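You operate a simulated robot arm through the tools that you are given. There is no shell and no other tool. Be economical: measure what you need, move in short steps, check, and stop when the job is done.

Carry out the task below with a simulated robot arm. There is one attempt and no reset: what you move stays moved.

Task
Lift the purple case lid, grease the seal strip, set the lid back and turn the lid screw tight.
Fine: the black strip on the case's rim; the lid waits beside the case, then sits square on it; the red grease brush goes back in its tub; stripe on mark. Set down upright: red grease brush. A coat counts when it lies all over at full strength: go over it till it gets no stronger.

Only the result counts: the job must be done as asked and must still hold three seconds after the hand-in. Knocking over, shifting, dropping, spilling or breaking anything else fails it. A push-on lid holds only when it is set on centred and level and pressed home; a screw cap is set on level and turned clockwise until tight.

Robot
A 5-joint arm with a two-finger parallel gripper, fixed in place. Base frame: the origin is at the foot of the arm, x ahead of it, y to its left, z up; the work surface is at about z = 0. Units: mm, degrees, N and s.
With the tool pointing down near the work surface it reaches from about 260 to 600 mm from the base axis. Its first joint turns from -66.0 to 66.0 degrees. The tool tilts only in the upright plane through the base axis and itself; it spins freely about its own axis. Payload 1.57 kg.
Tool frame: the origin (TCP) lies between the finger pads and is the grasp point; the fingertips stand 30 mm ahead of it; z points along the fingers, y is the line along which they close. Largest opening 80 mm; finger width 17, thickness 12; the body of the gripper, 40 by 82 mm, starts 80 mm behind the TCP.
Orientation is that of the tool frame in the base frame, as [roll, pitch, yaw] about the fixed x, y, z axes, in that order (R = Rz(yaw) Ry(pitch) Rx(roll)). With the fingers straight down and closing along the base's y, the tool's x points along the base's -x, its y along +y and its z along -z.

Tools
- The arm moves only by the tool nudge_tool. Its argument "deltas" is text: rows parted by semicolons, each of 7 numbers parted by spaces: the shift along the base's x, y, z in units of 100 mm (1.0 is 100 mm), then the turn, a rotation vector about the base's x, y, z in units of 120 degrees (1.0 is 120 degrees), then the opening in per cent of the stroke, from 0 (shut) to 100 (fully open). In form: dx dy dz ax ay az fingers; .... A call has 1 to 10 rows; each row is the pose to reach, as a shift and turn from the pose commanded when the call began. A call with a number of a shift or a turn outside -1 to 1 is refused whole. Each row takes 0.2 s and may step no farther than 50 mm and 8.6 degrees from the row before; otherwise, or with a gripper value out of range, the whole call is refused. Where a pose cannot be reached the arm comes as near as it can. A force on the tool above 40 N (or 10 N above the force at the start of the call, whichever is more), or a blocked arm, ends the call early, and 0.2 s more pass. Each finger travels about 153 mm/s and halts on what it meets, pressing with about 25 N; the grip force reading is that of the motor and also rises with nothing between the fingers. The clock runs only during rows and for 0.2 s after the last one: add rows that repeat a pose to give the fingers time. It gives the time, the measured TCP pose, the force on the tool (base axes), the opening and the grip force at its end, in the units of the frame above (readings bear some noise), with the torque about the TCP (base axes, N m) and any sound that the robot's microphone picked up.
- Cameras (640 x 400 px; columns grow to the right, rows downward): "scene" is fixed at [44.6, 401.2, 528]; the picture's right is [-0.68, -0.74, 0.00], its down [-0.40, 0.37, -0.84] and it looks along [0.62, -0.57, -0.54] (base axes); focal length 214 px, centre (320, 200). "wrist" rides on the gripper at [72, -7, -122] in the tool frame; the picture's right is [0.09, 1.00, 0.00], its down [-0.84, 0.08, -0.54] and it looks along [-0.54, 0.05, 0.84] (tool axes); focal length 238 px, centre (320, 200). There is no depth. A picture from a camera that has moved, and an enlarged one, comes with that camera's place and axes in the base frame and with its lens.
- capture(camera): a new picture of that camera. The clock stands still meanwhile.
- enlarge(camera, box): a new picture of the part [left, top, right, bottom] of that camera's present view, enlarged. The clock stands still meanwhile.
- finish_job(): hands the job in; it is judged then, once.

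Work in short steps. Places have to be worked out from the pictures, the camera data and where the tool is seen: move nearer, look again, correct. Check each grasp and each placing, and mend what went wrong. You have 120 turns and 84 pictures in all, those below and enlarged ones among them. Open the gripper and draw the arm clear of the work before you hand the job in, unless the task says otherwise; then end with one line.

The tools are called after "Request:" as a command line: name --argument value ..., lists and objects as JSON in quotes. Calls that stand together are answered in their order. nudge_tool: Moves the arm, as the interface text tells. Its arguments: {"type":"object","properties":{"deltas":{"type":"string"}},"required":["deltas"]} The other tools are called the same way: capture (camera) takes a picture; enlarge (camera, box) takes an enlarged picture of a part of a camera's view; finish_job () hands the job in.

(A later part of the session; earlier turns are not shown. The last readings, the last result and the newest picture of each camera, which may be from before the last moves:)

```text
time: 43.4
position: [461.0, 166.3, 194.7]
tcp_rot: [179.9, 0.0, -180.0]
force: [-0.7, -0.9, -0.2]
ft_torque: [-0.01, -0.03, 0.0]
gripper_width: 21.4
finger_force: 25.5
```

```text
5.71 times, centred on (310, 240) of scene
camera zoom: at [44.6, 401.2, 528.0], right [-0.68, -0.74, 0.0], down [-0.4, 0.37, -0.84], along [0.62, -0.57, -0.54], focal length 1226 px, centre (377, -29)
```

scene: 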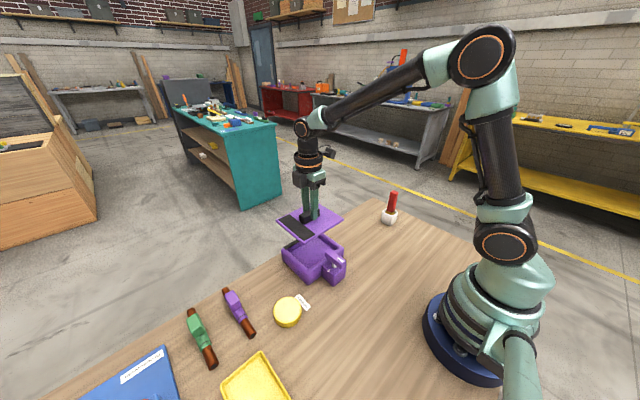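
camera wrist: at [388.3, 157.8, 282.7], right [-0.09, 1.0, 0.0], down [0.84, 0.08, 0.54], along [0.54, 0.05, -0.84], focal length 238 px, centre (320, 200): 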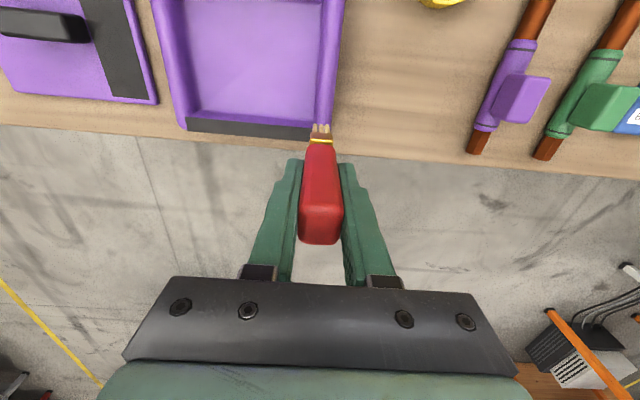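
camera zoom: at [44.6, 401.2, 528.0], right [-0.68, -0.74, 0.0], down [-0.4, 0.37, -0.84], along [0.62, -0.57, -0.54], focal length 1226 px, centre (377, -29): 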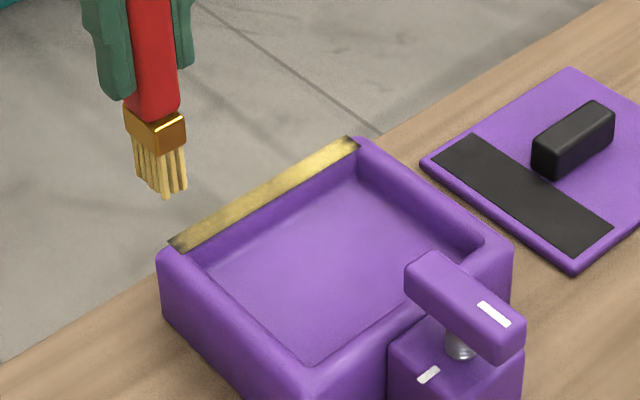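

The -y half is brighter, while the +y end is still thin because the force dropped to zero on the way back. I'll make another pass starting at the +y end with a bit more pressure.

Request:
nudge_tool --deltas "0 0 -0.4 0 0 0 0; 0 0 -0.49 0 0 0 0; 0 0 -0.505 0 0 0 0; 0 0 -0.515 0 0 0 0; 0 0 -0.515 0 0 0 0"

Request:
nudge_tool --deltas "0 -0.1 0 0 0 0 0; 0 -0.2 0 0 0 0 0; 0 -0.3 0 0 0 0 0; 0 -0.4 0 0 0 0 0; 0 -0.5 0 0 0 0 0; 0 -0.6 0 0 0 0 0; 0 -0.7 0 0 0 0 0"

Request:
enlarge --camera "scene" --box '[270, 205, 350, 275]'

```text
time: 44.6
position: [460.6, 167.7, 145.5]
tcp_rot: [-180.0, 0.1, -180.0]
force: [-1.6, -5.2, 16.1]
ft_torque: [-0.43, 0.26, 0.02]
gripper_width: 21.2
finger_force: 24.7
```

```text
time: 46.2
position: [460.2, 99.2, 146.3]
tcp_rot: [179.9, 0.3, -179.8]
force: [-0.9, 8.6, 27.2]
ft_torque: [0.81, 0.1, 0.02]
gripper_width: 21.2
finger_force: 25.0
```

```text
5.71 times, centred on (310, 240) of scene
camera zoom: at [44.4, 401.2, 528.0], right [-0.68, -0.74, 0.0], down [-0.4, 0.37, -0.84], along [0.62, -0.57, -0.54], focal length 1226 px, centre (377, -29)
```

zoom: 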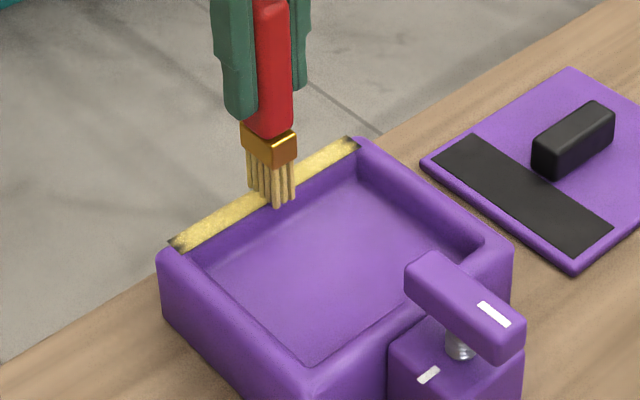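

The coat is strengthening, but a small bare spot remains at the +y outer corner (~465,163). I'll ease the pressure and finish this pass.

Request:
nudge_tool --deltas "0 -0.1 0.01 0 0 0 0; 0 -0.2 0.01 0 0 0 0; 0 -0.3 0.01 0 0 0 0; 0 -0.4 0.01 0 0 0 0; 0 -0.5 0.01 0 0 0 0; 0 -0.6 0.01 0 0 0 0; 0 -0.64 0.01 0 0 0 0; 0 -0.64 0.3 0 0 0 0"

Request:
enlarge --camera "scene" --box '[275, 205, 335, 260]'

Request:
capture --camera "wrist"

```text
time: 48.0
position: [459.5, 33.2, 172.8]
tcp_rot: [-179.9, -0.2, 179.9]
force: [-0.2, 0.0, -0.7]
ft_torque: [0.0, -0.03, -0.03]
gripper_width: 21.4
finger_force: 24.4
```

```text
7.27 times, centred on (305, 232) of scene
camera zoom: at [44.6, 401.2, 528.0], right [-0.68, -0.74, 0.0], down [-0.4, 0.37, -0.84], along [0.62, -0.57, -0.54], focal length 1560 px, centre (429, -36)
```

zoom: 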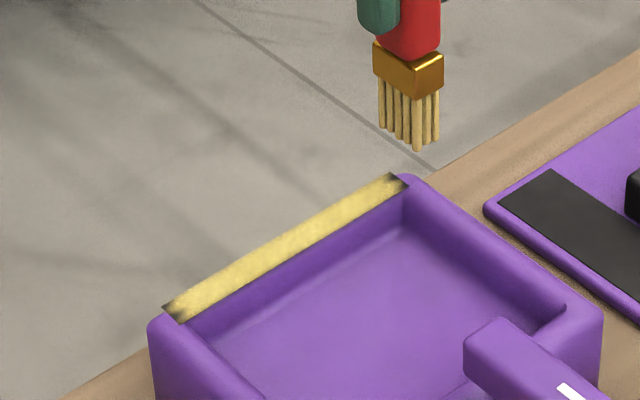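

```text
42 pictures are left
camera wrist: at [387.9, 26.1, 296.6], right [-0.09, 1.0, 0.0], down [0.84, 0.08, 0.54], along [0.54, 0.05, -0.84], focal length 238 px, centre (320, 200)
```

wrist: 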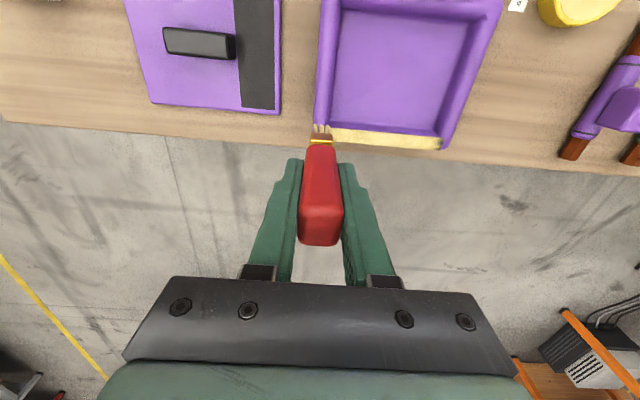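

Both ends are still thin, and the strip's centre line looks nearer x≈462. I'll shift 2.5 mm outward, scrub the -y end past the edge, then stroke to +y.

Request:
nudge_tool --deltas "0.025 -0.05 -0.2 0 0 0 0; 0.025 -0.05 -0.285 0 0 0 0; 0.025 -0.05 -0.295 0 0 0 0; 0.025 0.05 -0.295 0 0 0 0; 0.025 0.15 -0.295 0 0 0 0; 0.025 0.05 -0.295 0 0 0 0; 0.025 -0.05 -0.295 0 0 0 0; 0.025 0.05 -0.30 0 0 0 0; 0.025 0.15 -0.30 0 0 0 0"

Request:
nudge_tool --deltas "0 0.1 0 0 0 0 0; 0 0.2 0 0 0 0 0; 0 0.3 0 0 0 0 0; 0 0.4 0 0 0 0 0; 0 0.5 0 0 0 0 0; 0 0.6 0 0 0 0 0; 0 0.7 0 0 0 0 0; 0 0.8 0 0 0 0 0; 0 0.9 0 0 0 0 0; 0 1.0 0 0 0 0 0"

```text
time: 50.0
position: [463.9, 49.4, 145.2]
tcp_rot: [-180.0, 0.3, 179.9]
force: [-0.4, -7.5, 24.8]
ft_torque: [-0.78, 0.06, 0.02]
gripper_width: 21.5
finger_force: 25.1
```

```text
time: 52.2
position: [462.9, 149.3, 145.7]
tcp_rot: [180.0, 0.1, 179.9]
force: [0.9, -9.1, 23.2]
ft_torque: [-0.78, 0.02, 0.0]
gripper_width: 21.5
finger_force: 24.9
```

Contact is steady at about 24 N. I'll scrub the +y end past the edge and back.

Request:
nudge_tool --deltas "0 0.1 0 0 0 0 0; 0 0.2 0 0 0 0 0; 0 0.24 0 0 0 0 0; 0 0.14 0 0 0 0 0; 0 0.04 0 0 0 0 0; 0 0.14 0 0 0 0 0; 0 0.24 0 0 0 0 0; 0 0.14 0 0 0 0 0; 0 0.04 0 0 0 0 0; 0 0.04 0.3 0 0 0 0"

Request:
enlarge --camera "scene" --box '[275, 205, 335, 260]'

```text
time: 54.4
position: [462.7, 151.8, 175.9]
tcp_rot: [-180.0, -0.1, -180.0]
force: [0.2, -0.5, 0.5]
ft_torque: [-0.02, 0.03, 0.01]
gripper_width: 21.5
finger_force: 25.2
```

```text
7.27 times, centred on (305, 232) of scene
camera zoom: at [44.6, 401.2, 528.0], right [-0.68, -0.74, 0.0], down [-0.4, 0.37, -0.84], along [0.62, -0.57, -0.54], focal length 1560 px, centre (429, -36)
```

zoom: 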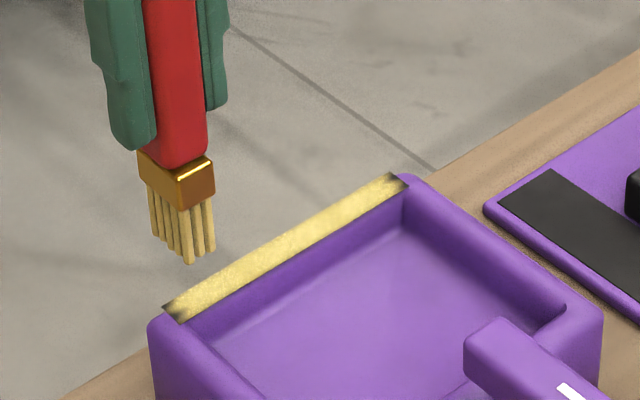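

The ends are barely changed and the bristles look duller, so the brush needs another dip. I'll go back to the tin.

Request:
nudge_tool --deltas "-0.3 0.2 0.15 0 0 0 0; -0.6 0.45 0.15 0 0 0 0; -1.0 0.7 0.15 0 0 0 0"

Request:
nudge_tool --deltas "-0.25 0.18 0 0 0 0 0; -0.5 0.35 -0.3 0 0 0 0; -0.5 0.35 -0.6 0 0 0 0; -0.5 0.35 -0.7 0 0 0 0; -0.5 0.35 -0.71 0 0 0 0; -0.44 0.35 -0.71 0 0 0 0; -0.5 0.41 -0.71 0 0 0 0; -0.56 0.35 -0.71 0 0 0 0; -0.5 0.29 -0.71 0 0 0 0; -0.5 0.35 -0.3 0 0 0 0"

Request:
enlarge --camera "scene" --box '[250, 250, 330, 340]'

```text
time: 55.2
position: [364.5, 224.6, 193.0]
tcp_rot: [-180.0, 0.0, 180.0]
force: [0.7, -0.3, -0.9]
ft_torque: [0.02, -0.01, -0.01]
gripper_width: 21.3
finger_force: 25.2
```

```text
time: 57.4
position: [311.4, 258.3, 160.7]
tcp_rot: [-180.0, 0.0, 179.9]
force: [-0.4, -0.4, -1.0]
ft_torque: [0.03, -0.01, -0.02]
gripper_width: 21.2
finger_force: 24.8
```

```text
4.44 times, centred on (290, 295) of scene
camera zoom: at [44.6, 401.2, 527.9], right [-0.68, -0.74, 0.0], down [-0.4, 0.37, -0.84], along [0.62, -0.57, -0.54], focal length 953 px, centre (453, -222)
```

zoom: 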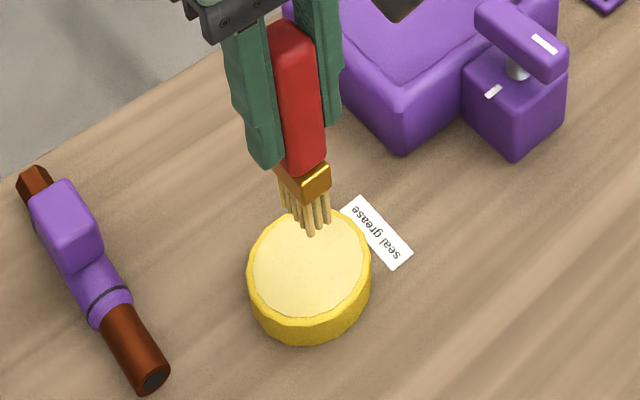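

I'm not sure it dipped fully, so I'll press in again with a force reading at the bottom.

Request:
nudge_tool --deltas "0 0 -0.3 0 0 0 0; 0 0 -0.4 0 0 0 0; 0 0 -0.42 0 0 0 0; 0.06 0 -0.42 0 0 0 0; -0.06 0 -0.42 0 0 0 0; 0 0 -0.42 0 0 0 0"

Request:
nudge_tool --deltas "0 0 0.3 0 0 0 0; 0 0 0.7 0 0 0 0; 0 0 0.7 0 0 0 0"

Request:
enlarge --camera "scene" --box '[250, 240, 330, 330]'

```text
time: 58.8
position: [312.8, 258.5, 117.0]
tcp_rot: [179.9, 0.0, 179.9]
force: [-0.1, -0.1, -0.7]
ft_torque: [0.01, 0.01, 0.02]
gripper_width: 21.6
finger_force: 25.3
```

```text
time: 59.6
position: [314.1, 255.8, 188.6]
tcp_rot: [-180.0, 0.0, -179.9]
force: [-0.7, 0.5, -1.0]
ft_torque: [0.01, 0.01, -0.01]
gripper_width: 21.6
finger_force: 25.0
```

```text
4.44 times, centred on (290, 285) of scene
camera zoom: at [44.6, 401.2, 527.9], right [-0.68, -0.74, 0.0], down [-0.4, 0.37, -0.84], along [0.62, -0.57, -0.54], focal length 953 px, centre (453, -178)
```

zoom: 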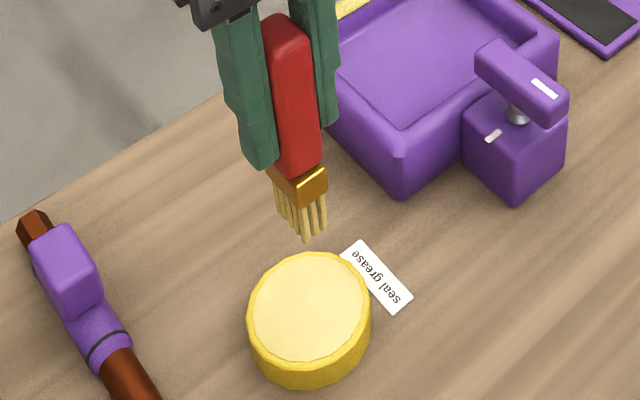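

There was no contact, so the brush has slid up in the grip by some mm. I'll go lower step by step until it touches.

Request:
nudge_tool --deltas "0 0 -0.4 0 0 0 0; 0 0 -0.7 0 0 0 0; 0 0 -0.73 0 0 0 0; 0 0 -0.75 0 0 0 0; 0 0 -0.75 0 0 0 0"

Request:
nudge_tool --deltas "0 0 -0.01 0 0 0 0; 0 0 -0.02 0 0 0 0; 0 0 -0.02 0 0 0 0"

```text
time: 60.8
position: [312.8, 259.0, 114.4]
tcp_rot: [179.8, 0.0, 180.0]
force: [-1.8, -5.3, 22.8]
ft_torque: [-0.44, 0.22, -0.04]
gripper_width: 21.7
finger_force: 25.2
```

```text
time: 61.6
position: [311.9, 258.9, 113.0]
tcp_rot: [179.9, 0.2, 180.0]
force: [4.6, -2.8, 22.2]
ft_torque: [-0.26, -0.23, 0.02]
gripper_width: 21.6
finger_force: 25.0
```

It's touching now. It slips at about 23 N, so I'll press more lightly on the strip. I'll raise and inspect.

Request:
nudge_tool --deltas "0 0 0.01 0 0 0 0; 0.06 0 0.01 0 0 0 0; -0.06 0 0.01 0 0 0 0; 0 0 0.01 0 0 0 0; 0 0 0.4 0 0 0 0; 0 0 0.77 0 0 0 0; 0 0 0.77 0 0 0 0"

Request:
enlarge --camera "scene" --box '[250, 240, 330, 330]'

```text
time: 63.2
position: [310.6, 257.7, 187.8]
tcp_rot: [-179.9, -0.1, -180.0]
force: [0.1, -0.5, -0.8]
ft_torque: [0.01, 0.0, 0.03]
gripper_width: 21.5
finger_force: 24.9
```

```text
4.44 times, centred on (290, 285) of scene
camera zoom: at [44.6, 401.2, 527.9], right [-0.68, -0.74, 0.0], down [-0.4, 0.37, -0.84], along [0.62, -0.57, -0.54], focal length 953 px, centre (453, -178)
```

zoom: 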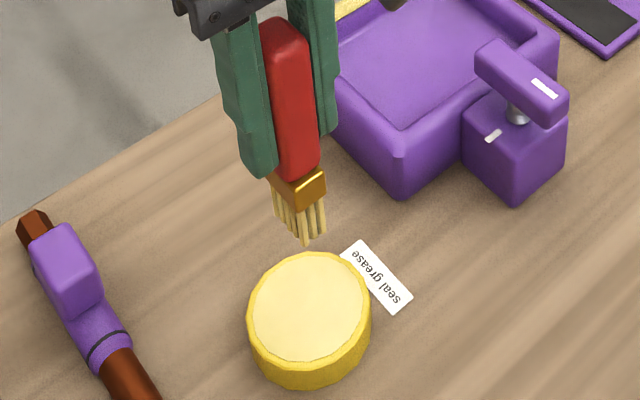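

The bristles are freshly yellow. Strip contact should now be near TCP z≈140. I'll return over the +y end.

Request:
nudge_tool --deltas "0.35 -0.2 0 0 0 0 0; 0.7 -0.4 0 0 0 0 0; 1.0 -0.6 0 0 0 0 0"

Request:
nudge_tool --deltas "0.25 -0.13 0 0 0 0 0; 0.5 -0.27 -0.2 0 0 0 0; 0.5 -0.27 -0.42 0 0 0 0; 0.5 -0.27 -0.46 0 0 0 0; 0.5 -0.27 -0.46 0 0 0 0"

Request:
enlarge --camera "scene" --box '[270, 215, 330, 270]'

Request:
capture --camera "wrist"

```text
time: 64.0
position: [412.3, 199.0, 187.3]
tcp_rot: [180.0, 0.0, 180.0]
force: [0.0, 0.3, -0.1]
ft_torque: [-0.03, 0.02, -0.01]
gripper_width: 21.6
finger_force: 25.0
```

```text
time: 65.2
position: [460.9, 171.5, 142.1]
tcp_rot: [-180.0, 0.1, 179.9]
force: [0.0, 0.0, -1.0]
ft_torque: [0.0, -0.01, 0.02]
gripper_width: 21.4
finger_force: 24.9
```

```text
7.27 times, centred on (300, 242) of scene
camera zoom: at [44.6, 401.2, 528.0], right [-0.68, -0.74, 0.0], down [-0.4, 0.37, -0.84], along [0.62, -0.57, -0.54], focal length 1560 px, centre (466, -109)
```

zoom: 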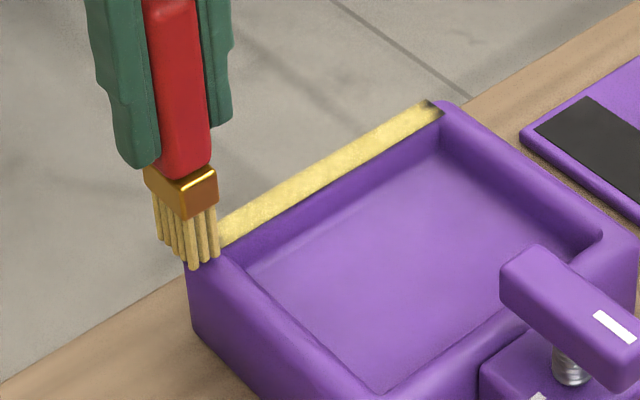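

```text
36 pictures are left
camera wrist: at [390.4, 164.5, 264.8], right [-0.09, 1.0, 0.0], down [0.84, 0.08, 0.54], along [0.54, 0.05, -0.84], focal length 238 px, centre (320, 200)
```

wrist: 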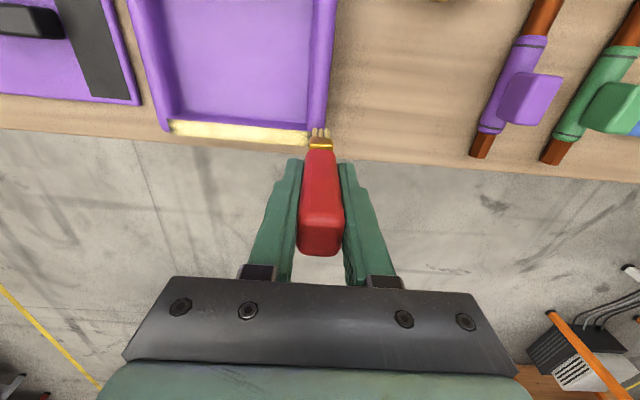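

The brush is upright. I'll lower at y≈164 and check contact lightly.

Request:
nudge_tool --deltas "0 -0.06 -0.01 0 0 0 0; 0 -0.06 -0.02 0 0 0 0; 0 -0.06 -0.025 0 0 0 0; 0 -0.06 -0.025 0 0 0 0"

```text
time: 66.2
position: [462.0, 164.7, 140.3]
tcp_rot: [-180.0, -0.1, 180.0]
force: [-0.5, -0.6, 3.9]
ft_torque: [-0.1, 0.02, 0.03]
gripper_width: 21.2
finger_force: 24.4
```

Contact at 4 N. I'll scrub this end with 5–10 N of pressure.

Request:
nudge_tool --deltas "0 0 -0.005 0 0 0 0; 0 0.04 -0.005 0 0 0 0; 0.04 0.04 -0.005 0 0 0 0; 0.04 -0.04 -0.005 0 0 0 0; 0.04 -0.1 -0.005 0 0 0 0; 0 -0.1 -0.005 0 0 0 0; 0 0 -0.005 0 0 0 0; -0.02 0.04 -0.005 0 0 0 0; -0.02 -0.1 -0.005 0 0 0 0; 0 -0.15 -0.005 0 0 0 0"

Request:
nudge_tool --deltas "0 -0.1 0 0 0 0 0; 0 -0.2 0 0 0 0 0; 0 -0.3 0 0 0 0 0; 0 -0.4 0 0 0 0 0; 0 -0.5 0 0 0 0 0; 0 -0.6 0 0 0 0 0; 0 -0.7 0 0 0 0 0; 0 -0.8 0 0 0 0 0; 0 -0.9 0 0 0 0 0; 0 -1.0 0 0 0 0 0"

Request:
enlarge --camera "scene" --box '[275, 205, 335, 260]'

```text
time: 68.4
position: [462.2, 150.1, 138.8]
tcp_rot: [180.0, 0.1, 180.0]
force: [-2.4, 3.6, 11.2]
ft_torque: [0.28, 0.18, 0.0]
gripper_width: 21.5
finger_force: 24.9
```

```text
time: 70.6
position: [462.9, 49.3, 138.3]
tcp_rot: [-179.9, 0.1, -179.8]
force: [0.9, 3.4, 9.4]
ft_torque: [0.27, 0.0, -0.02]
gripper_width: 21.5
finger_force: 24.5
```

```text
7.27 times, centred on (305, 232) of scene
camera zoom: at [44.5, 401.2, 528.0], right [-0.68, -0.74, 0.0], down [-0.4, 0.37, -0.84], along [0.62, -0.57, -0.54], focal length 1560 px, centre (429, -36)
```

zoom: 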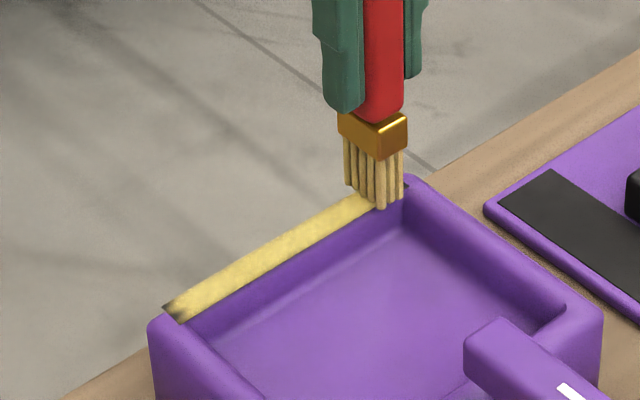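

The +y end improved. Now the same light scrub at the -y end.

Request:
nudge_tool --deltas "0 -0.08 0 0 0 0 0; 0 -0.16 0 0 0 0 0; 0.04 -0.18 0 0 0 0 0; 0.04 -0.08 0 0 0 0 0; -0.02 -0.08 0 0 0 0 0; -0.02 -0.18 0 0 0 0 0; 0.02 -0.2 0 0 0 0 0; 0.02 -0.1 0 0 0 0 0; 0 -0.2 0 0 0 0 0; 0 -0.2 0.35 0 0 0 0"

Request:
enlarge --camera "scene" --box '[275, 205, 335, 260]'

```text
time: 72.8
position: [461.3, 31.8, 175.1]
tcp_rot: [180.0, -0.1, -180.0]
force: [0.2, -0.2, -0.8]
ft_torque: [-0.03, 0.0, -0.02]
gripper_width: 21.4
finger_force: 25.2
```

```text
7.27 times, centred on (305, 232) of scene
camera zoom: at [44.6, 401.2, 528.0], right [-0.68, -0.74, 0.0], down [-0.4, 0.37, -0.84], along [0.62, -0.57, -0.54], focal length 1560 px, centre (429, -36)
```

zoom: 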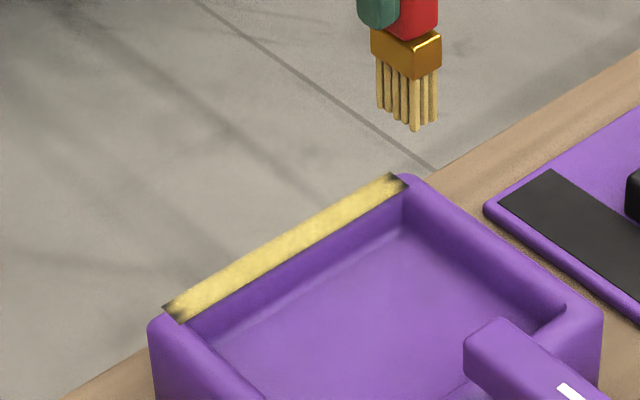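

I'll look at both ends at higher zoom.

Request:
enlarge --camera "scene" --box '[285, 222, 335, 254]'

Request:
enlarge --camera "wrist" --box '[310, 100, 460, 180]'

```text
12.50 times, centred on (310, 238) of scene
camera zoom: at [44.6, 401.2, 528.0], right [-0.68, -0.74, 0.0], down [-0.4, 0.37, -0.84], along [0.62, -0.57, -0.54], focal length 2681 px, centre (445, -275)
```

zoom: 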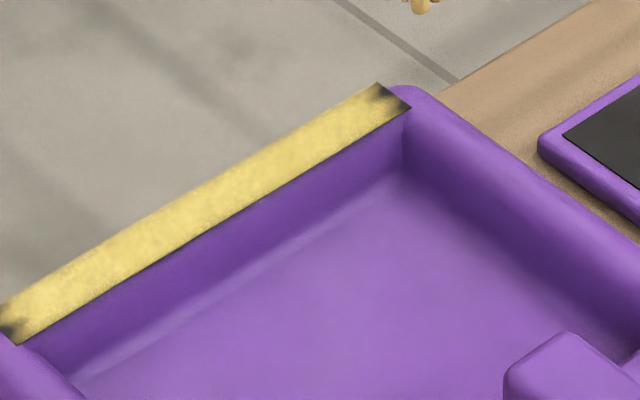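

```text
4.27 times, centred on (385, 140) of wrist
camera zoom: at [390.4, 23.8, 296.6], right [-0.09, 1.0, 0.0], down [0.84, 0.08, 0.54], along [0.54, 0.05, -0.84], focal length 1017 px, centre (43, 456)
```

zoom: 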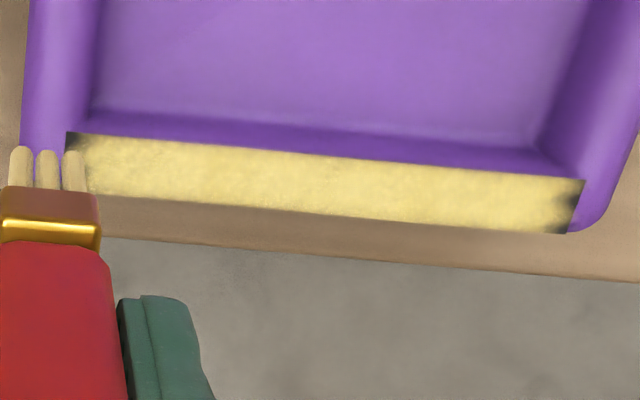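

Only the corners at both ends are thin: the strip is x 455.5–469, y 35.5–163.5. I'll scrub across x at the very end on this -y side.

Request:
nudge_tool --deltas "-0.05 0.06 -0.25 0 0 0 0; -0.05 0.06 -0.345 0 0 0 0; -0.05 0.06 -0.355 0 0 0 0; -0.05 0.02 -0.357 0 0 0 0; 0 0.02 -0.357 0 0 0 0; 0.06 0.02 -0.357 0 0 0 0; 0.06 0.07 -0.357 0 0 0 0; 0 0.07 -0.357 0 0 0 0; -0.06 0.07 -0.357 0 0 0 0; -0.06 0.02 -0.357 0 0 0 0"

Request:
nudge_tool --deltas "0.06 0 0 0 0 0 0; 0.12 0 0 0 0 0 0; 0.12 0.06 0 0 0 0 0; 0.06 0.06 0 0 0 0 0; 0 0.06 0 0 0 0 0; 0 0 0 0 0 0 0; 0.06 -0.02 0 0 0 0 0; 0.12 -0.02 0 0 0 0 0; 0.12 0.1 0 0 0 0 0; 0.06 0.1 0 0 0 0 0"

Request:
enlarge --camera "scene" --box '[285, 222, 335, 254]'

```text
time: 75.0
position: [457.8, 32.4, 139.0]
tcp_rot: [-180.0, 0.1, -179.9]
force: [-1.0, 4.0, 11.6]
ft_torque: [0.39, -0.01, -0.01]
gripper_width: 21.5
finger_force: 24.8
```

```text
time: 77.2
position: [461.3, 42.4, 138.1]
tcp_rot: [180.0, -0.1, -179.9]
force: [0.5, -0.1, -0.7]
ft_torque: [0.0, -0.01, -0.01]
gripper_width: 21.4
finger_force: 24.7
```

```text
12.50 times, centred on (310, 238) of scene
camera zoom: at [44.6, 401.2, 528.0], right [-0.68, -0.74, 0.0], down [-0.4, 0.37, -0.84], along [0.62, -0.57, -0.54], focal length 2681 px, centre (445, -275)
```

zoom: 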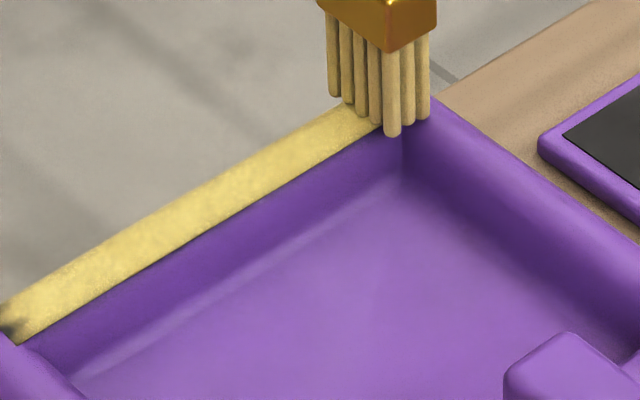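

The bristles look depleted again. I'll lift, check the -y end in a picture and go for another dip.

Request:
nudge_tool --deltas "0 0 0.3 0 0 0 0; 0 0.3 0.5 0 0 0 0; 0 0.65 0.5 0 0 0 0; 0 1.0 0.5 0 0 0 0"

Request:
enlarge --camera "scene" --box '[285, 222, 335, 254]'

Request:
nudge_tool --deltas "-0.25 0.25 0 0 0 0 0; -0.5 0.5 0 0 0 0 0; -0.75 0.75 0 0 0 0 0; -1.0 1.0 0 0 0 0 0"

Request:
nudge_tool --deltas "-0.25 0.16 0 0 0 0 0; -0.5 0.16 -0.2 0 0 0 0; -0.5 0.16 -0.5 0 0 0 0; -0.5 0.16 -0.7 0 0 0 0; -0.5 0.16 -0.75 0 0 0 0; -0.5 0.16 -0.765 0 0 0 0; -0.5 0.16 -0.765 0 0 0 0"

```text
time: 78.2
position: [460.7, 141.8, 188.5]
tcp_rot: [180.0, 0.1, 180.0]
force: [0.1, -0.1, 0.4]
ft_torque: [0.03, -0.02, -0.03]
gripper_width: 21.5
finger_force: 24.9
```

```text
12.50 times, centred on (310, 238) of scene
camera zoom: at [44.6, 401.2, 528.0], right [-0.68, -0.74, 0.0], down [-0.4, 0.37, -0.84], along [0.62, -0.57, -0.54], focal length 2681 px, centre (445, -275)
```

zoom: 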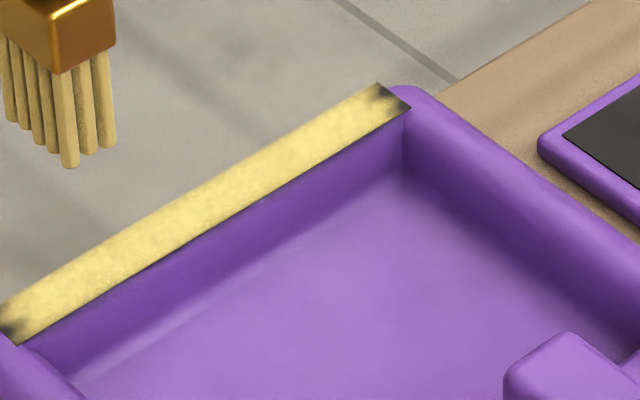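

```text
time: 79.2
position: [363.6, 242.0, 187.9]
tcp_rot: [-180.0, -0.1, -180.0]
force: [0.1, 0.2, 0.1]
ft_torque: [-0.01, 0.03, 0.0]
gripper_width: 21.4
finger_force: 25.5
```

```text
time: 80.8
position: [312.5, 257.8, 111.7]
tcp_rot: [180.0, 0.0, 180.0]
force: [-0.1, 0.0, -0.4]
ft_torque: [-0.01, -0.03, 0.03]
gripper_width: 21.7
finger_force: 24.9
```

The corners didn't change, so the brush was empty. I'll dip again, lowering to contact.

Request:
nudge_tool --deltas "0 0 -0.01 0 0 0 0; 0 0 -0.02 0 0 0 0; 0 0 -0.03 0 0 0 0; 0 0 -0.03 0 0 0 0"

Request:
nudge_tool --deltas "0 0 -0.01 0 0 0 0; 0 0 -0.02 0 0 0 0; 0 0 -0.02 0 0 0 0"

```text
time: 81.8
position: [312.7, 259.4, 110.1]
tcp_rot: [-180.0, -0.1, 180.0]
force: [-2.9, -1.5, 12.4]
ft_torque: [-0.23, 0.08, -0.03]
gripper_width: 21.5
finger_force: 24.7
```

```text
time: 82.6
position: [313.5, 260.2, 105.7]
tcp_rot: [179.8, 0.2, 179.9]
force: [0.4, -1.6, 23.3]
ft_torque: [-0.18, -0.22, -0.01]
gripper_width: 21.5
finger_force: 24.6
```

Well dipped, and strip contact should now be near TCP z≈136. I'll lift and go to the +y end, aiming at its corners.

Request:
nudge_tool --deltas "0.05 0 0.015 0 0 0 0; -0.05 0 0.015 0 0 0 0; 0 0 0.02 0 0 0 0; 0 0 0.4 0 0 0 0; 0 0 0.8 0 0 0 0; 0.3 -0.2 0.8 0 0 0 0; 0.65 -0.4 0.8 0 0 0 0; 1.0 -0.6 0.8 0 0 0 0"

Request:
nudge_tool --deltas "0.25 -0.16 0 0 0 0 0; 0.55 -0.32 -0.2 0 0 0 0; 0.55 -0.32 -0.42 0 0 0 0; 0.55 -0.32 -0.5 0 0 0 0; 0.55 -0.32 -0.51 0 0 0 0; 0.55 -0.32 -0.51 0 0 0 0"

Request:
enlarge --camera "scene" --box '[280, 230, 320, 262]'

```text
time: 84.4
position: [412.1, 197.8, 187.2]
tcp_rot: [-180.0, 0.1, 180.0]
force: [0.2, -0.1, 0.4]
ft_torque: [0.02, -0.01, 0.01]
gripper_width: 21.5
finger_force: 25.4
```

```text
time: 85.8
position: [467.8, 165.1, 135.5]
tcp_rot: [-180.0, 0.0, 180.0]
force: [0.0, -1.0, 0.0]
ft_torque: [0.0, -0.01, -0.04]
gripper_width: 21.4
finger_force: 24.8
```

```text
12.50 times, centred on (300, 246) of scene
camera zoom: at [44.6, 401.2, 528.0], right [-0.68, -0.74, 0.0], down [-0.4, 0.37, -0.84], along [0.62, -0.57, -0.54], focal length 2681 px, centre (570, -375)
```

zoom: 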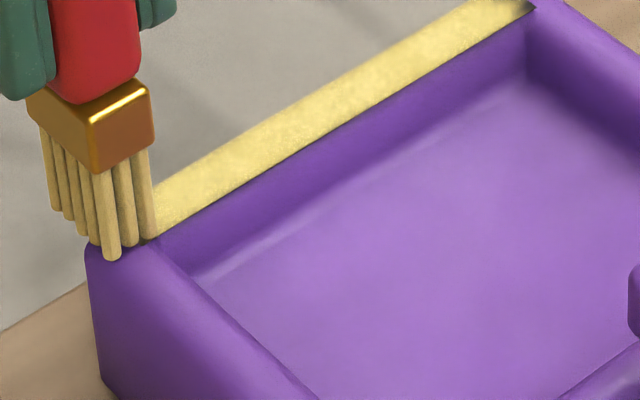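

I'm hovering just above the strip end. I'll lower by small steps.

Request:
nudge_tool --deltas "0 -0.01 -0.01 0 0 0 0; 0 -0.01 -0.015 0 0 0 0; 0 -0.01 -0.02 0 0 0 0; 0 -0.01 -0.02 0 0 0 0"

```text
time: 86.8
position: [468.0, 164.6, 135.7]
tcp_rot: [179.9, 0.3, 179.9]
force: [-0.8, 1.0, 18.7]
ft_torque: [0.06, 0.02, 0.0]
gripper_width: 21.4
finger_force: 25.1
```

Solid contact at 19 N. I'll ease slightly and scrub across both corners at the end.

Request:
nudge_tool --deltas "0 0 0.007 0 0 0 0; 0 0.03 0.007 0 0 0 0; -0.05 0.03 0.007 0 0 0 0; -0.1 0.03 0.007 0 0 0 0; -0.1 -0.02 0.007 0 0 0 0; -0.1 0.02 0.007 0 0 0 0; -0.05 0.02 0.007 0 0 0 0; 0 0.02 0.007 0 0 0 0; 0 -0.02 0.007 0 0 0 0; -0.05 -0.02 0.007 0 0 0 0"

Request:
enlarge --camera "scene" --box '[280, 230, 320, 262]'

```text
time: 89.0
position: [463.1, 164.5, 133.2]
tcp_rot: [-179.9, 0.0, 180.0]
force: [2.2, -0.6, 6.6]
ft_torque: [-0.09, -0.29, 0.0]
gripper_width: 21.5
finger_force: 25.1
```

```text
12.50 times, centred on (300, 246) of scene
camera zoom: at [44.5, 401.2, 528.0], right [-0.68, -0.74, 0.0], down [-0.4, 0.37, -0.84], along [0.62, -0.57, -0.54], focal length 2681 px, centre (570, -375)
```

zoom: 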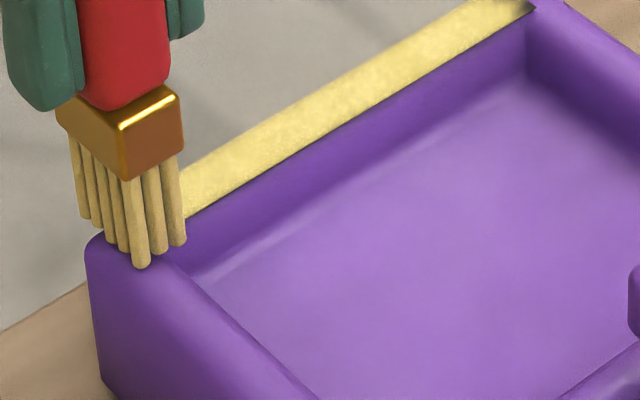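

Contact is held. I'll sweep quickly to the -y end while the brush is still loaded, then check the +y end.

Request:
nudge_tool --deltas "-0.05 -0.03 -0.002 0 0 0 0; -0.05 0.03 -0.002 0 0 0 0; 0.06 0.03 -0.002 0 0 0 0; 0.06 -0.05 -0.002 0 0 0 0; 0 -0.2 -0.004 0 0 0 0; 0 -0.4 -0.004 0 0 0 0; 0 -0.6 -0.004 0 0 0 0; 0 -0.8 -0.004 0 0 0 0; 0 -1.0 -0.004 0 0 0 0"

Request:
enlarge --camera "scene" --box '[280, 222, 330, 262]'

```text
time: 91.0
position: [461.3, 62.6, 133.8]
tcp_rot: [180.0, -0.1, -179.9]
force: [0.2, 0.3, -0.9]
ft_torque: [0.01, -0.01, 0.01]
gripper_width: 21.6
finger_force: 24.9
```

```text
10.00 times, centred on (305, 242) of scene
camera zoom: at [44.6, 401.2, 528.0], right [-0.68, -0.74, 0.0], down [-0.4, 0.37, -0.84], along [0.62, -0.57, -0.54], focal length 2145 px, centre (470, -220)
```

zoom: 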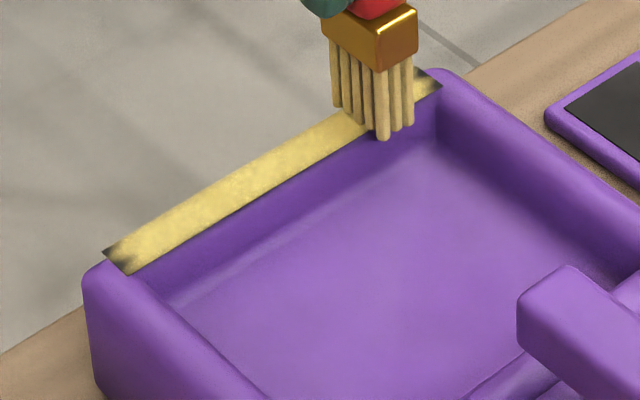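

The corners are still thin. I'll work the -y end deliberately: set down at its outer corner and read the force.

Request:
nudge_tool --deltas "0.05 -0.15 0.02 0 0 0 0; 0.05 -0.26 0.02 0 0 0 0; 0.05 -0.26 -0.01 0 0 0 0; 0.05 -0.26 -0.02 0 0 0 0; 0.05 -0.26 -0.02 0 0 0 0"

```text
time: 92.2
position: [467.5, 36.4, 133.2]
tcp_rot: [-179.9, 0.3, 180.0]
force: [-3.5, 0.9, 23.1]
ft_torque: [0.1, 0.28, -0.02]
gripper_width: 21.6
finger_force: 24.7
```

I'll scrub the corners here at reduced pressure, then lift and compare.

Request:
nudge_tool --deltas "0 -0.03 0.006 0 0 0 0; 0 0.02 0.006 0 0 0 0; 0 -0.03 0.006 0 0 0 0; -0.1 -0.03 0.006 0 0 0 0; -0.1 0.02 0.006 0 0 0 0; -0.1 -0.03 0.006 0 0 0 0; -0.05 -0.03 0.006 0 0 0 0; 0 -0.03 0.006 0 0 0 0; 0 -0.03 0.006 0 0 0 0"

Request:
nudge_tool --deltas "0 0 0.15 0 0 0 0; 0 0.4 0.3 0 0 0 0; 0 0.4 0.3 0 0 0 0"

Request:
enlarge --camera "scene" --box '[285, 222, 335, 254]'

```text
time: 94.2
position: [466.5, 34.8, 132.7]
tcp_rot: [179.9, 0.0, -180.0]
force: [-3.7, 0.0, 10.6]
ft_torque: [0.05, 0.23, 0.0]
gripper_width: 21.6
finger_force: 24.9
```

```text
time: 95.0
position: [466.3, 76.8, 165.4]
tcp_rot: [180.0, 0.0, -179.9]
force: [0.4, 0.3, -0.5]
ft_torque: [0.01, 0.02, 0.02]
gripper_width: 21.5
finger_force: 25.0
```

```text
12.50 times, centred on (310, 238) of scene
camera zoom: at [44.6, 401.2, 528.0], right [-0.68, -0.74, 0.0], down [-0.4, 0.37, -0.84], along [0.62, -0.57, -0.54], focal length 2681 px, centre (445, -275)
```

zoom: 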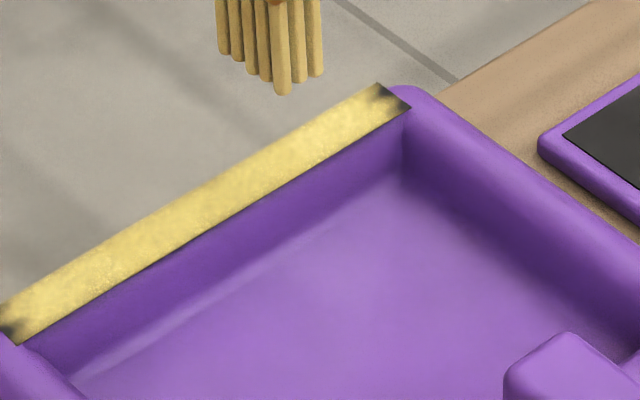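

The corner pattern is unchanged after repeated scrubs, which suggests the strip is near saturation. To be sure, I'll dip once more and do a fresh full double pass, then compare.

Request:
nudge_tool --deltas "0 0.3 0.2 0 0 0 0; 0 0.65 0.22 0 0 0 0; -0.3 1.0 0.22 0 0 0 0; -0.75 1.0 0.22 0 0 0 0; -1.0 1.0 0.22 0 0 0 0"

Request:
nudge_tool --deltas "-0.25 0.4 0 0 0 0 0; -0.55 0.81 0 0 0 0 0; -0.55 0.81 -0.35 0 0 0 0; -0.55 0.81 -0.7 0 0 0 0; -0.55 0.81 -0.77 0 0 0 0; -0.55 0.81 -0.795 0 0 0 0; -0.55 0.81 -0.795 0 0 0 0"

```text
time: 96.2
position: [366.6, 174.6, 186.4]
tcp_rot: [180.0, 0.1, -180.0]
force: [0.4, 0.1, -0.4]
ft_torque: [0.0, 0.0, -0.02]
gripper_width: 21.5
finger_force: 25.6
```

```text
refused: row 2 steps farther than a row can; nothing moved
```

I'll split that step up.

Request:
nudge_tool --deltas "-0.2 0.35 0 0 0 0 0; -0.4 0.6 0 0 0 0 0; -0.55 0.81 0 0 0 0 0; -0.55 0.81 -0.35 0 0 0 0; -0.55 0.81 -0.7 0 0 0 0; -0.55 0.81 -0.77 0 0 0 0; -0.55 0.81 -0.795 0 0 0 0; -0.55 0.81 -0.795 0 0 0 0"

```text
time: 98.0
position: [311.3, 254.1, 106.4]
tcp_rot: [180.0, 0.1, 179.9]
force: [0.2, -0.2, -0.6]
ft_torque: [0.02, 0.03, 0.02]
gripper_width: 21.5
finger_force: 25.0
```

No contact yet at 105. I'll lower further in small steps.

Request:
nudge_tool --deltas "0 0 -0.01 0 0 0 0; 0 0 -0.02 0 0 0 0; 0 0 -0.025 0 0 0 0; 0 0 -0.025 0 0 0 0"

```text
time: 99.0
position: [311.9, 256.7, 104.8]
tcp_rot: [179.8, 0.2, 180.0]
force: [-2.5, -6.8, 23.4]
ft_torque: [-0.51, -0.14, -0.11]
gripper_width: 21.6
finger_force: 24.9
```

Dipped at 23 N. I'll swirl, lift and go back to the +y end.

Request:
nudge_tool --deltas "0 0 0.01 0 0 0 0; 0.06 0 0.01 0 0 0 0; -0.06 0 0.01 0 0 0 0; 0 0 0.01 0 0 0 0; 0 0 0.4 0 0 0 0; 0 0 0.8 0 0 0 0; 0.3 -0.2 0.8 0 0 0 0; 0.65 -0.4 0.8 0 0 0 0; 1.0 -0.6 0.8 0 0 0 0"

Request:
nudge_tool --deltas "0.25 -0.16 0 0 0 0 0; 0.5 -0.28 -0.2 0 0 0 0; 0.5 -0.28 -0.42 0 0 0 0; 0.5 -0.28 -0.5 0 0 0 0; 0.5 -0.28 -0.52 0 0 0 0; 0.5 -0.28 -0.52 0 0 0 0"

Request:
enlarge --camera "scene" --box '[280, 222, 330, 262]'

```text
time: 101.0
position: [412.2, 194.1, 181.8]
tcp_rot: [-179.9, -0.1, 180.0]
force: [-0.2, -0.5, -0.4]
ft_torque: [0.03, 0.0, 0.02]
gripper_width: 21.2
finger_force: 24.9
```

```text
time: 102.4
position: [461.4, 167.5, 131.4]
tcp_rot: [179.9, 0.1, 179.9]
force: [-4.4, -0.9, 15.7]
ft_torque: [-0.15, 0.16, -0.04]
gripper_width: 21.6
finger_force: 24.6
```

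```text
10.00 times, centred on (305, 242) of scene
camera zoom: at [44.5, 401.2, 528.0], right [-0.68, -0.74, 0.0], down [-0.4, 0.37, -0.84], along [0.62, -0.57, -0.54], focal length 2145 px, centre (470, -220)
```

zoom: 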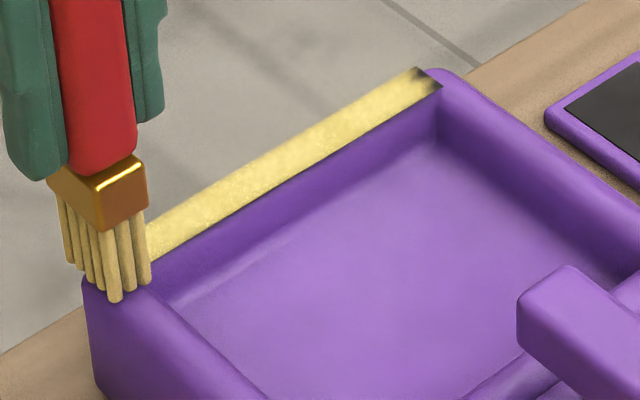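

Loaded and in contact at 16 N past the end. I'll scrub across the end, then stroke the full length.

Request:
nudge_tool --deltas "0.08 0 0 0 0 0 0; 0.08 -0.06 0 0 0 0 0; 0 -0.03 0 0 0 0 0; -0.08 0 0 0 0 0 0; -0.08 -0.06 0 0 0 0 0; 0 -0.08 0 0 0 0 0; 0 -0.2 0 0 0 0 0; 0 -0.3 -0.003 0 0 0 0; 0 -0.4 -0.003 0 0 0 0; 0 -0.5 -0.003 0 0 0 0"

Request:
nudge_tool --deltas "0 -0.12 -0.003 0 0 0 0; 0 -0.24 -0.003 0 0 0 0; 0 -0.36 -0.003 0 0 0 0; 0 -0.48 -0.003 0 0 0 0; 0 -0.6 -0.003 0 0 0 0; 0 -0.72 -0.003 0 0 0 0; 0 -0.8 -0.003 0 0 0 0; 0 -0.88 -0.003 0 0 0 0"

Request:
enlarge --camera "scene" --box '[280, 222, 330, 262]'

```text
time: 104.6
position: [461.9, 116.1, 130.8]
tcp_rot: [-180.0, -0.1, 180.0]
force: [-0.7, 5.3, 17.7]
ft_torque: [0.45, -0.08, 0.03]
gripper_width: 21.2
finger_force: 24.6
```

```text
time: 106.4
position: [461.4, 27.7, 130.3]
tcp_rot: [-180.0, 0.2, -180.0]
force: [0.7, 4.9, 17.8]
ft_torque: [0.48, -0.18, 0.07]
gripper_width: 21.6
finger_force: 25.6
```

```text
10.00 times, centred on (305, 242) of scene
camera zoom: at [44.5, 401.2, 528.0], right [-0.68, -0.74, 0.0], down [-0.4, 0.37, -0.84], along [0.62, -0.57, -0.54], focal length 2145 px, centre (470, -220)
```

zoom: 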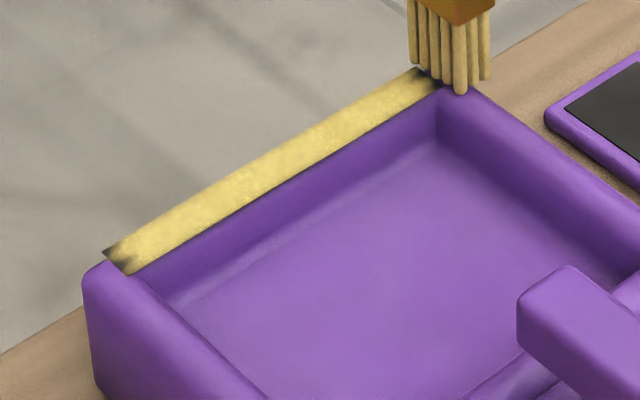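

The +y end is unchanged despite a fresh, loaded scrub past it, so the dark corners are just where the coat's rounded edge ends and the coat is saturated. One last rub at the -y end, then I'll lift and compare.

Request:
nudge_tool --deltas "0.04 0.08 0 0 0 0 0; 0 0.2 0 0 0 0 0; 0 0.1 0 0 0 0 0; 0 0.05 0 0 0 0 0; 0 0.15 0 0 0 0 0; 0 0.3 0 0 0 0 0; 0 0.3 0.3 0 0 0 0; 0 0.0 0.7 0 0 0 0; 0 -0.2 0.9 0 0 0 0; 0 -0.6 1.0 0 0 0 0"

Request:
enlarge --camera "scene" --box '[280, 222, 330, 262]'

```text
time: 108.6
position: [461.6, -32.1, 230.2]
tcp_rot: [-180.0, 0.1, 180.0]
force: [0.2, 0.3, -0.5]
ft_torque: [-0.03, 0.0, 0.0]
gripper_width: 21.7
finger_force: 25.1
```

```text
10.00 times, centred on (305, 242) of scene
camera zoom: at [44.5, 401.3, 528.0], right [-0.68, -0.74, 0.0], down [-0.4, 0.37, -0.84], along [0.62, -0.57, -0.54], focal length 2145 px, centre (470, -220)
```

zoom: 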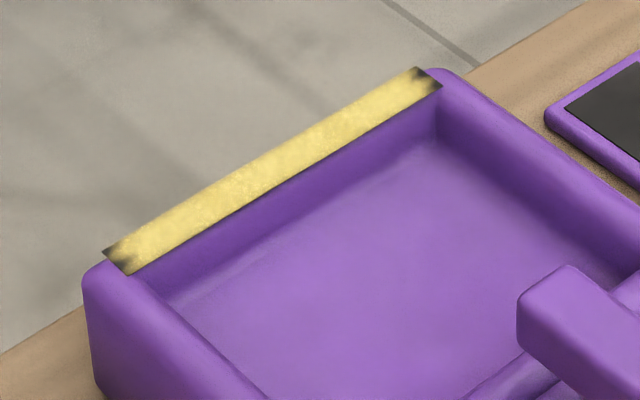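

The coat is uniform and no stronger. Now I'll carry the brush back to its tub. It slid up about 17.5 mm in the grip, so it should reach the tub floor at TCP z≈88.5.

Request:
nudge_tool --deltas "-0.15 -0.35 0 0 0 0 0; -0.35 -0.7 0 0 0 0 0; -0.5 -1.0 0 0 0 0 0"

Request:
nudge_tool --deltas "-0.2 -0.35 0 0 0 0 0; -0.4 -0.7 0 0 0 0 0; -0.6 -1.0 0 0 0 0 0; -0.615 -1.0 -0.3 0 0 0 0; -0.615 -1.0 -0.6 0 0 0 0"

Request:
nudge_tool --deltas "0 -0.14 0 0 0 0 0; 0 -0.14 0 0 0 0 0"

Request:
enlarge --camera "scene" --box '[360, 140, 430, 240]'

Request:
enlarge --camera "wrist" --box '[260, 60, 380, 180]'

```text
time: 109.4
position: [410.6, -130.3, 231.4]
tcp_rot: [-180.0, 0.0, -180.0]
force: [0.5, 1.2, -0.9]
ft_torque: [0.01, 0.0, -0.01]
gripper_width: 21.6
finger_force: 25.0
```

```text
time: 110.6
position: [349.7, -231.8, 169.6]
tcp_rot: [-180.0, 0.0, 180.0]
force: [0.4, 0.5, -1.1]
ft_torque: [0.01, -0.04, 0.0]
gripper_width: 21.5
finger_force: 25.0
```

```text
time: 111.2
position: [350.7, -246.3, 169.8]
tcp_rot: [179.9, 0.0, -180.0]
force: [0.1, 0.4, -0.3]
ft_torque: [-0.01, -0.02, 0.02]
gripper_width: 21.2
finger_force: 25.0
```

```text
4.00 times, centred on (395, 190) of scene
camera zoom: at [44.6, 401.2, 528.0], right [-0.68, -0.74, 0.0], down [-0.4, 0.37, -0.84], along [0.62, -0.57, -0.54], focal length 858 px, centre (20, 240)
```

zoom: 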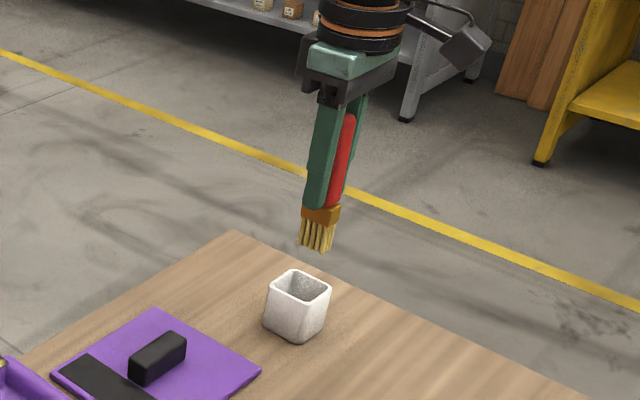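

```text
3.33 times, centred on (320, 120) of wrist
camera zoom: at [279.4, -252.9, 292.7], right [-0.09, 1.0, 0.0], down [0.84, 0.08, 0.54], along [0.54, 0.05, -0.84], focal length 794 px, centre (320, 467)
```

zoom: 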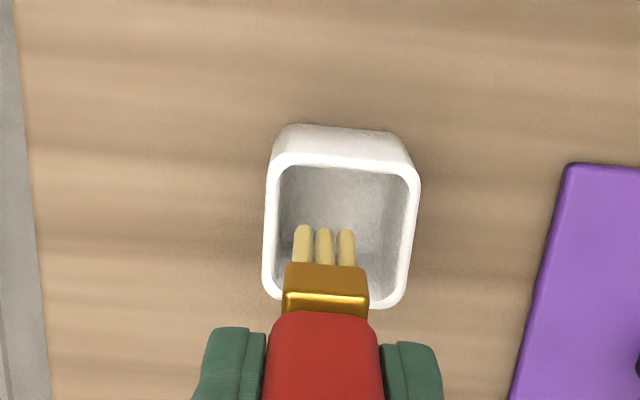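

The real y is about -246, so my tally drifted by 3 mm. The tub centre and original brush spot are at y≈-241.5. I'll correct +4.5 mm and lower into the tub.

Request:
nudge_tool --deltas "0 0.045 0 0 0 0 0; 0 0.045 -0.3 0 0 0 0; 0 0.045 -0.55 0 0 0 0; 0 0.045 -0.72 0 0 0 0; 0 0.045 -0.72 0 0 0 0"

Request:
enlarge --camera "scene" --box '[360, 160, 420, 240]'

```text
time: 112.4
position: [350.2, -241.2, 98.0]
tcp_rot: [-180.0, 0.0, -180.0]
force: [-0.2, -0.2, -0.6]
ft_torque: [0.02, 0.0, 0.04]
gripper_width: 21.4
finger_force: 25.1
```

```text
5.00 times, centred on (390, 200) of scene
camera zoom: at [44.6, 401.2, 528.0], right [-0.68, -0.74, 0.0], down [-0.4, 0.37, -0.84], along [0.62, -0.57, -0.54], focal length 1072 px, centre (-30, 200)
```

zoom: 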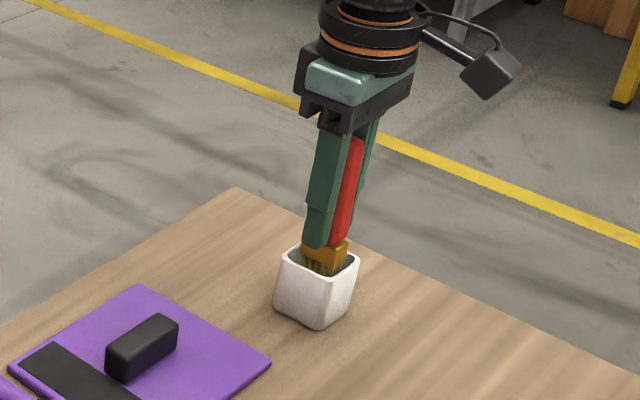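

The brush is inside the tub, still off the floor. I'll keep lowering to light contact.

Request:
nudge_tool --deltas "0 0 -0.03 0 0 0 0; 0 0 -0.06 0 0 0 0; 0 0 -0.07 0 0 0 0; 0 0 -0.08 0 0 0 0; 0 0 -0.08 0 0 0 0"

Request:
nudge_tool --deltas "0 0 -0.01 0 0 0 0; 0 0 -0.02 0 0 0 0; 0 0 -0.02 0 0 0 0"

```text
time: 113.6
position: [350.4, -241.1, 91.3]
tcp_rot: [-180.0, 0.0, -180.0]
force: [0.1, 0.2, -0.6]
ft_torque: [0.02, 0.03, -0.01]
gripper_width: 21.7
finger_force: 25.5
```

```text
time: 114.4
position: [351.0, -240.7, 88.4]
tcp_rot: [179.9, 0.0, 180.0]
force: [0.5, -0.9, -0.8]
ft_torque: [-0.02, 0.01, 0.01]
gripper_width: 21.7
finger_force: 24.5
```

Request:
nudge_tool --deltas "0 0 -0.01 0 0 0 0; 0 0 -0.02 0 0 0 0; 0 0 -0.025 0 0 0 0; 0 0 -0.025 0 0 0 0"

Request:
enlarge --camera "scene" --box '[360, 160, 420, 240]'

```text
time: 115.4
position: [350.9, -241.7, 85.1]
tcp_rot: [-180.0, -0.1, 179.9]
force: [-0.2, -0.5, -0.9]
ft_torque: [-0.02, -0.01, 0.0]
gripper_width: 21.6
finger_force: 24.9
```

```text
5.00 times, centred on (390, 200) of scene
camera zoom: at [44.6, 401.2, 528.0], right [-0.68, -0.74, 0.0], down [-0.4, 0.37, -0.84], along [0.62, -0.57, -0.54], focal length 1072 px, centre (-30, 200)
```

zoom: 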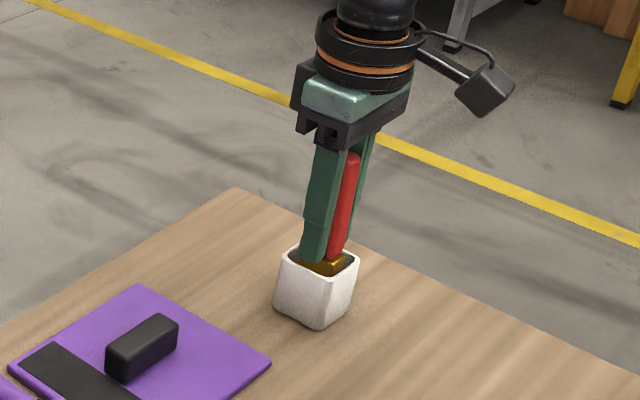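

The brush is now at nearly its original height. I'll lower 2 mm more, checking force, before releasing.

Request:
nudge_tool --deltas "0 0 -0.01 0 0 0 0; 0 0 -0.02 0 0 0 0; 0 0 -0.02 0 0 0 0"

```text
time: 116.2
position: [351.0, -240.6, 83.9]
tcp_rot: [180.0, 0.0, -180.0]
force: [0.0, 0.6, -0.8]
ft_torque: [-0.01, -0.02, 0.04]
gripper_width: 21.4
finger_force: 25.2
```

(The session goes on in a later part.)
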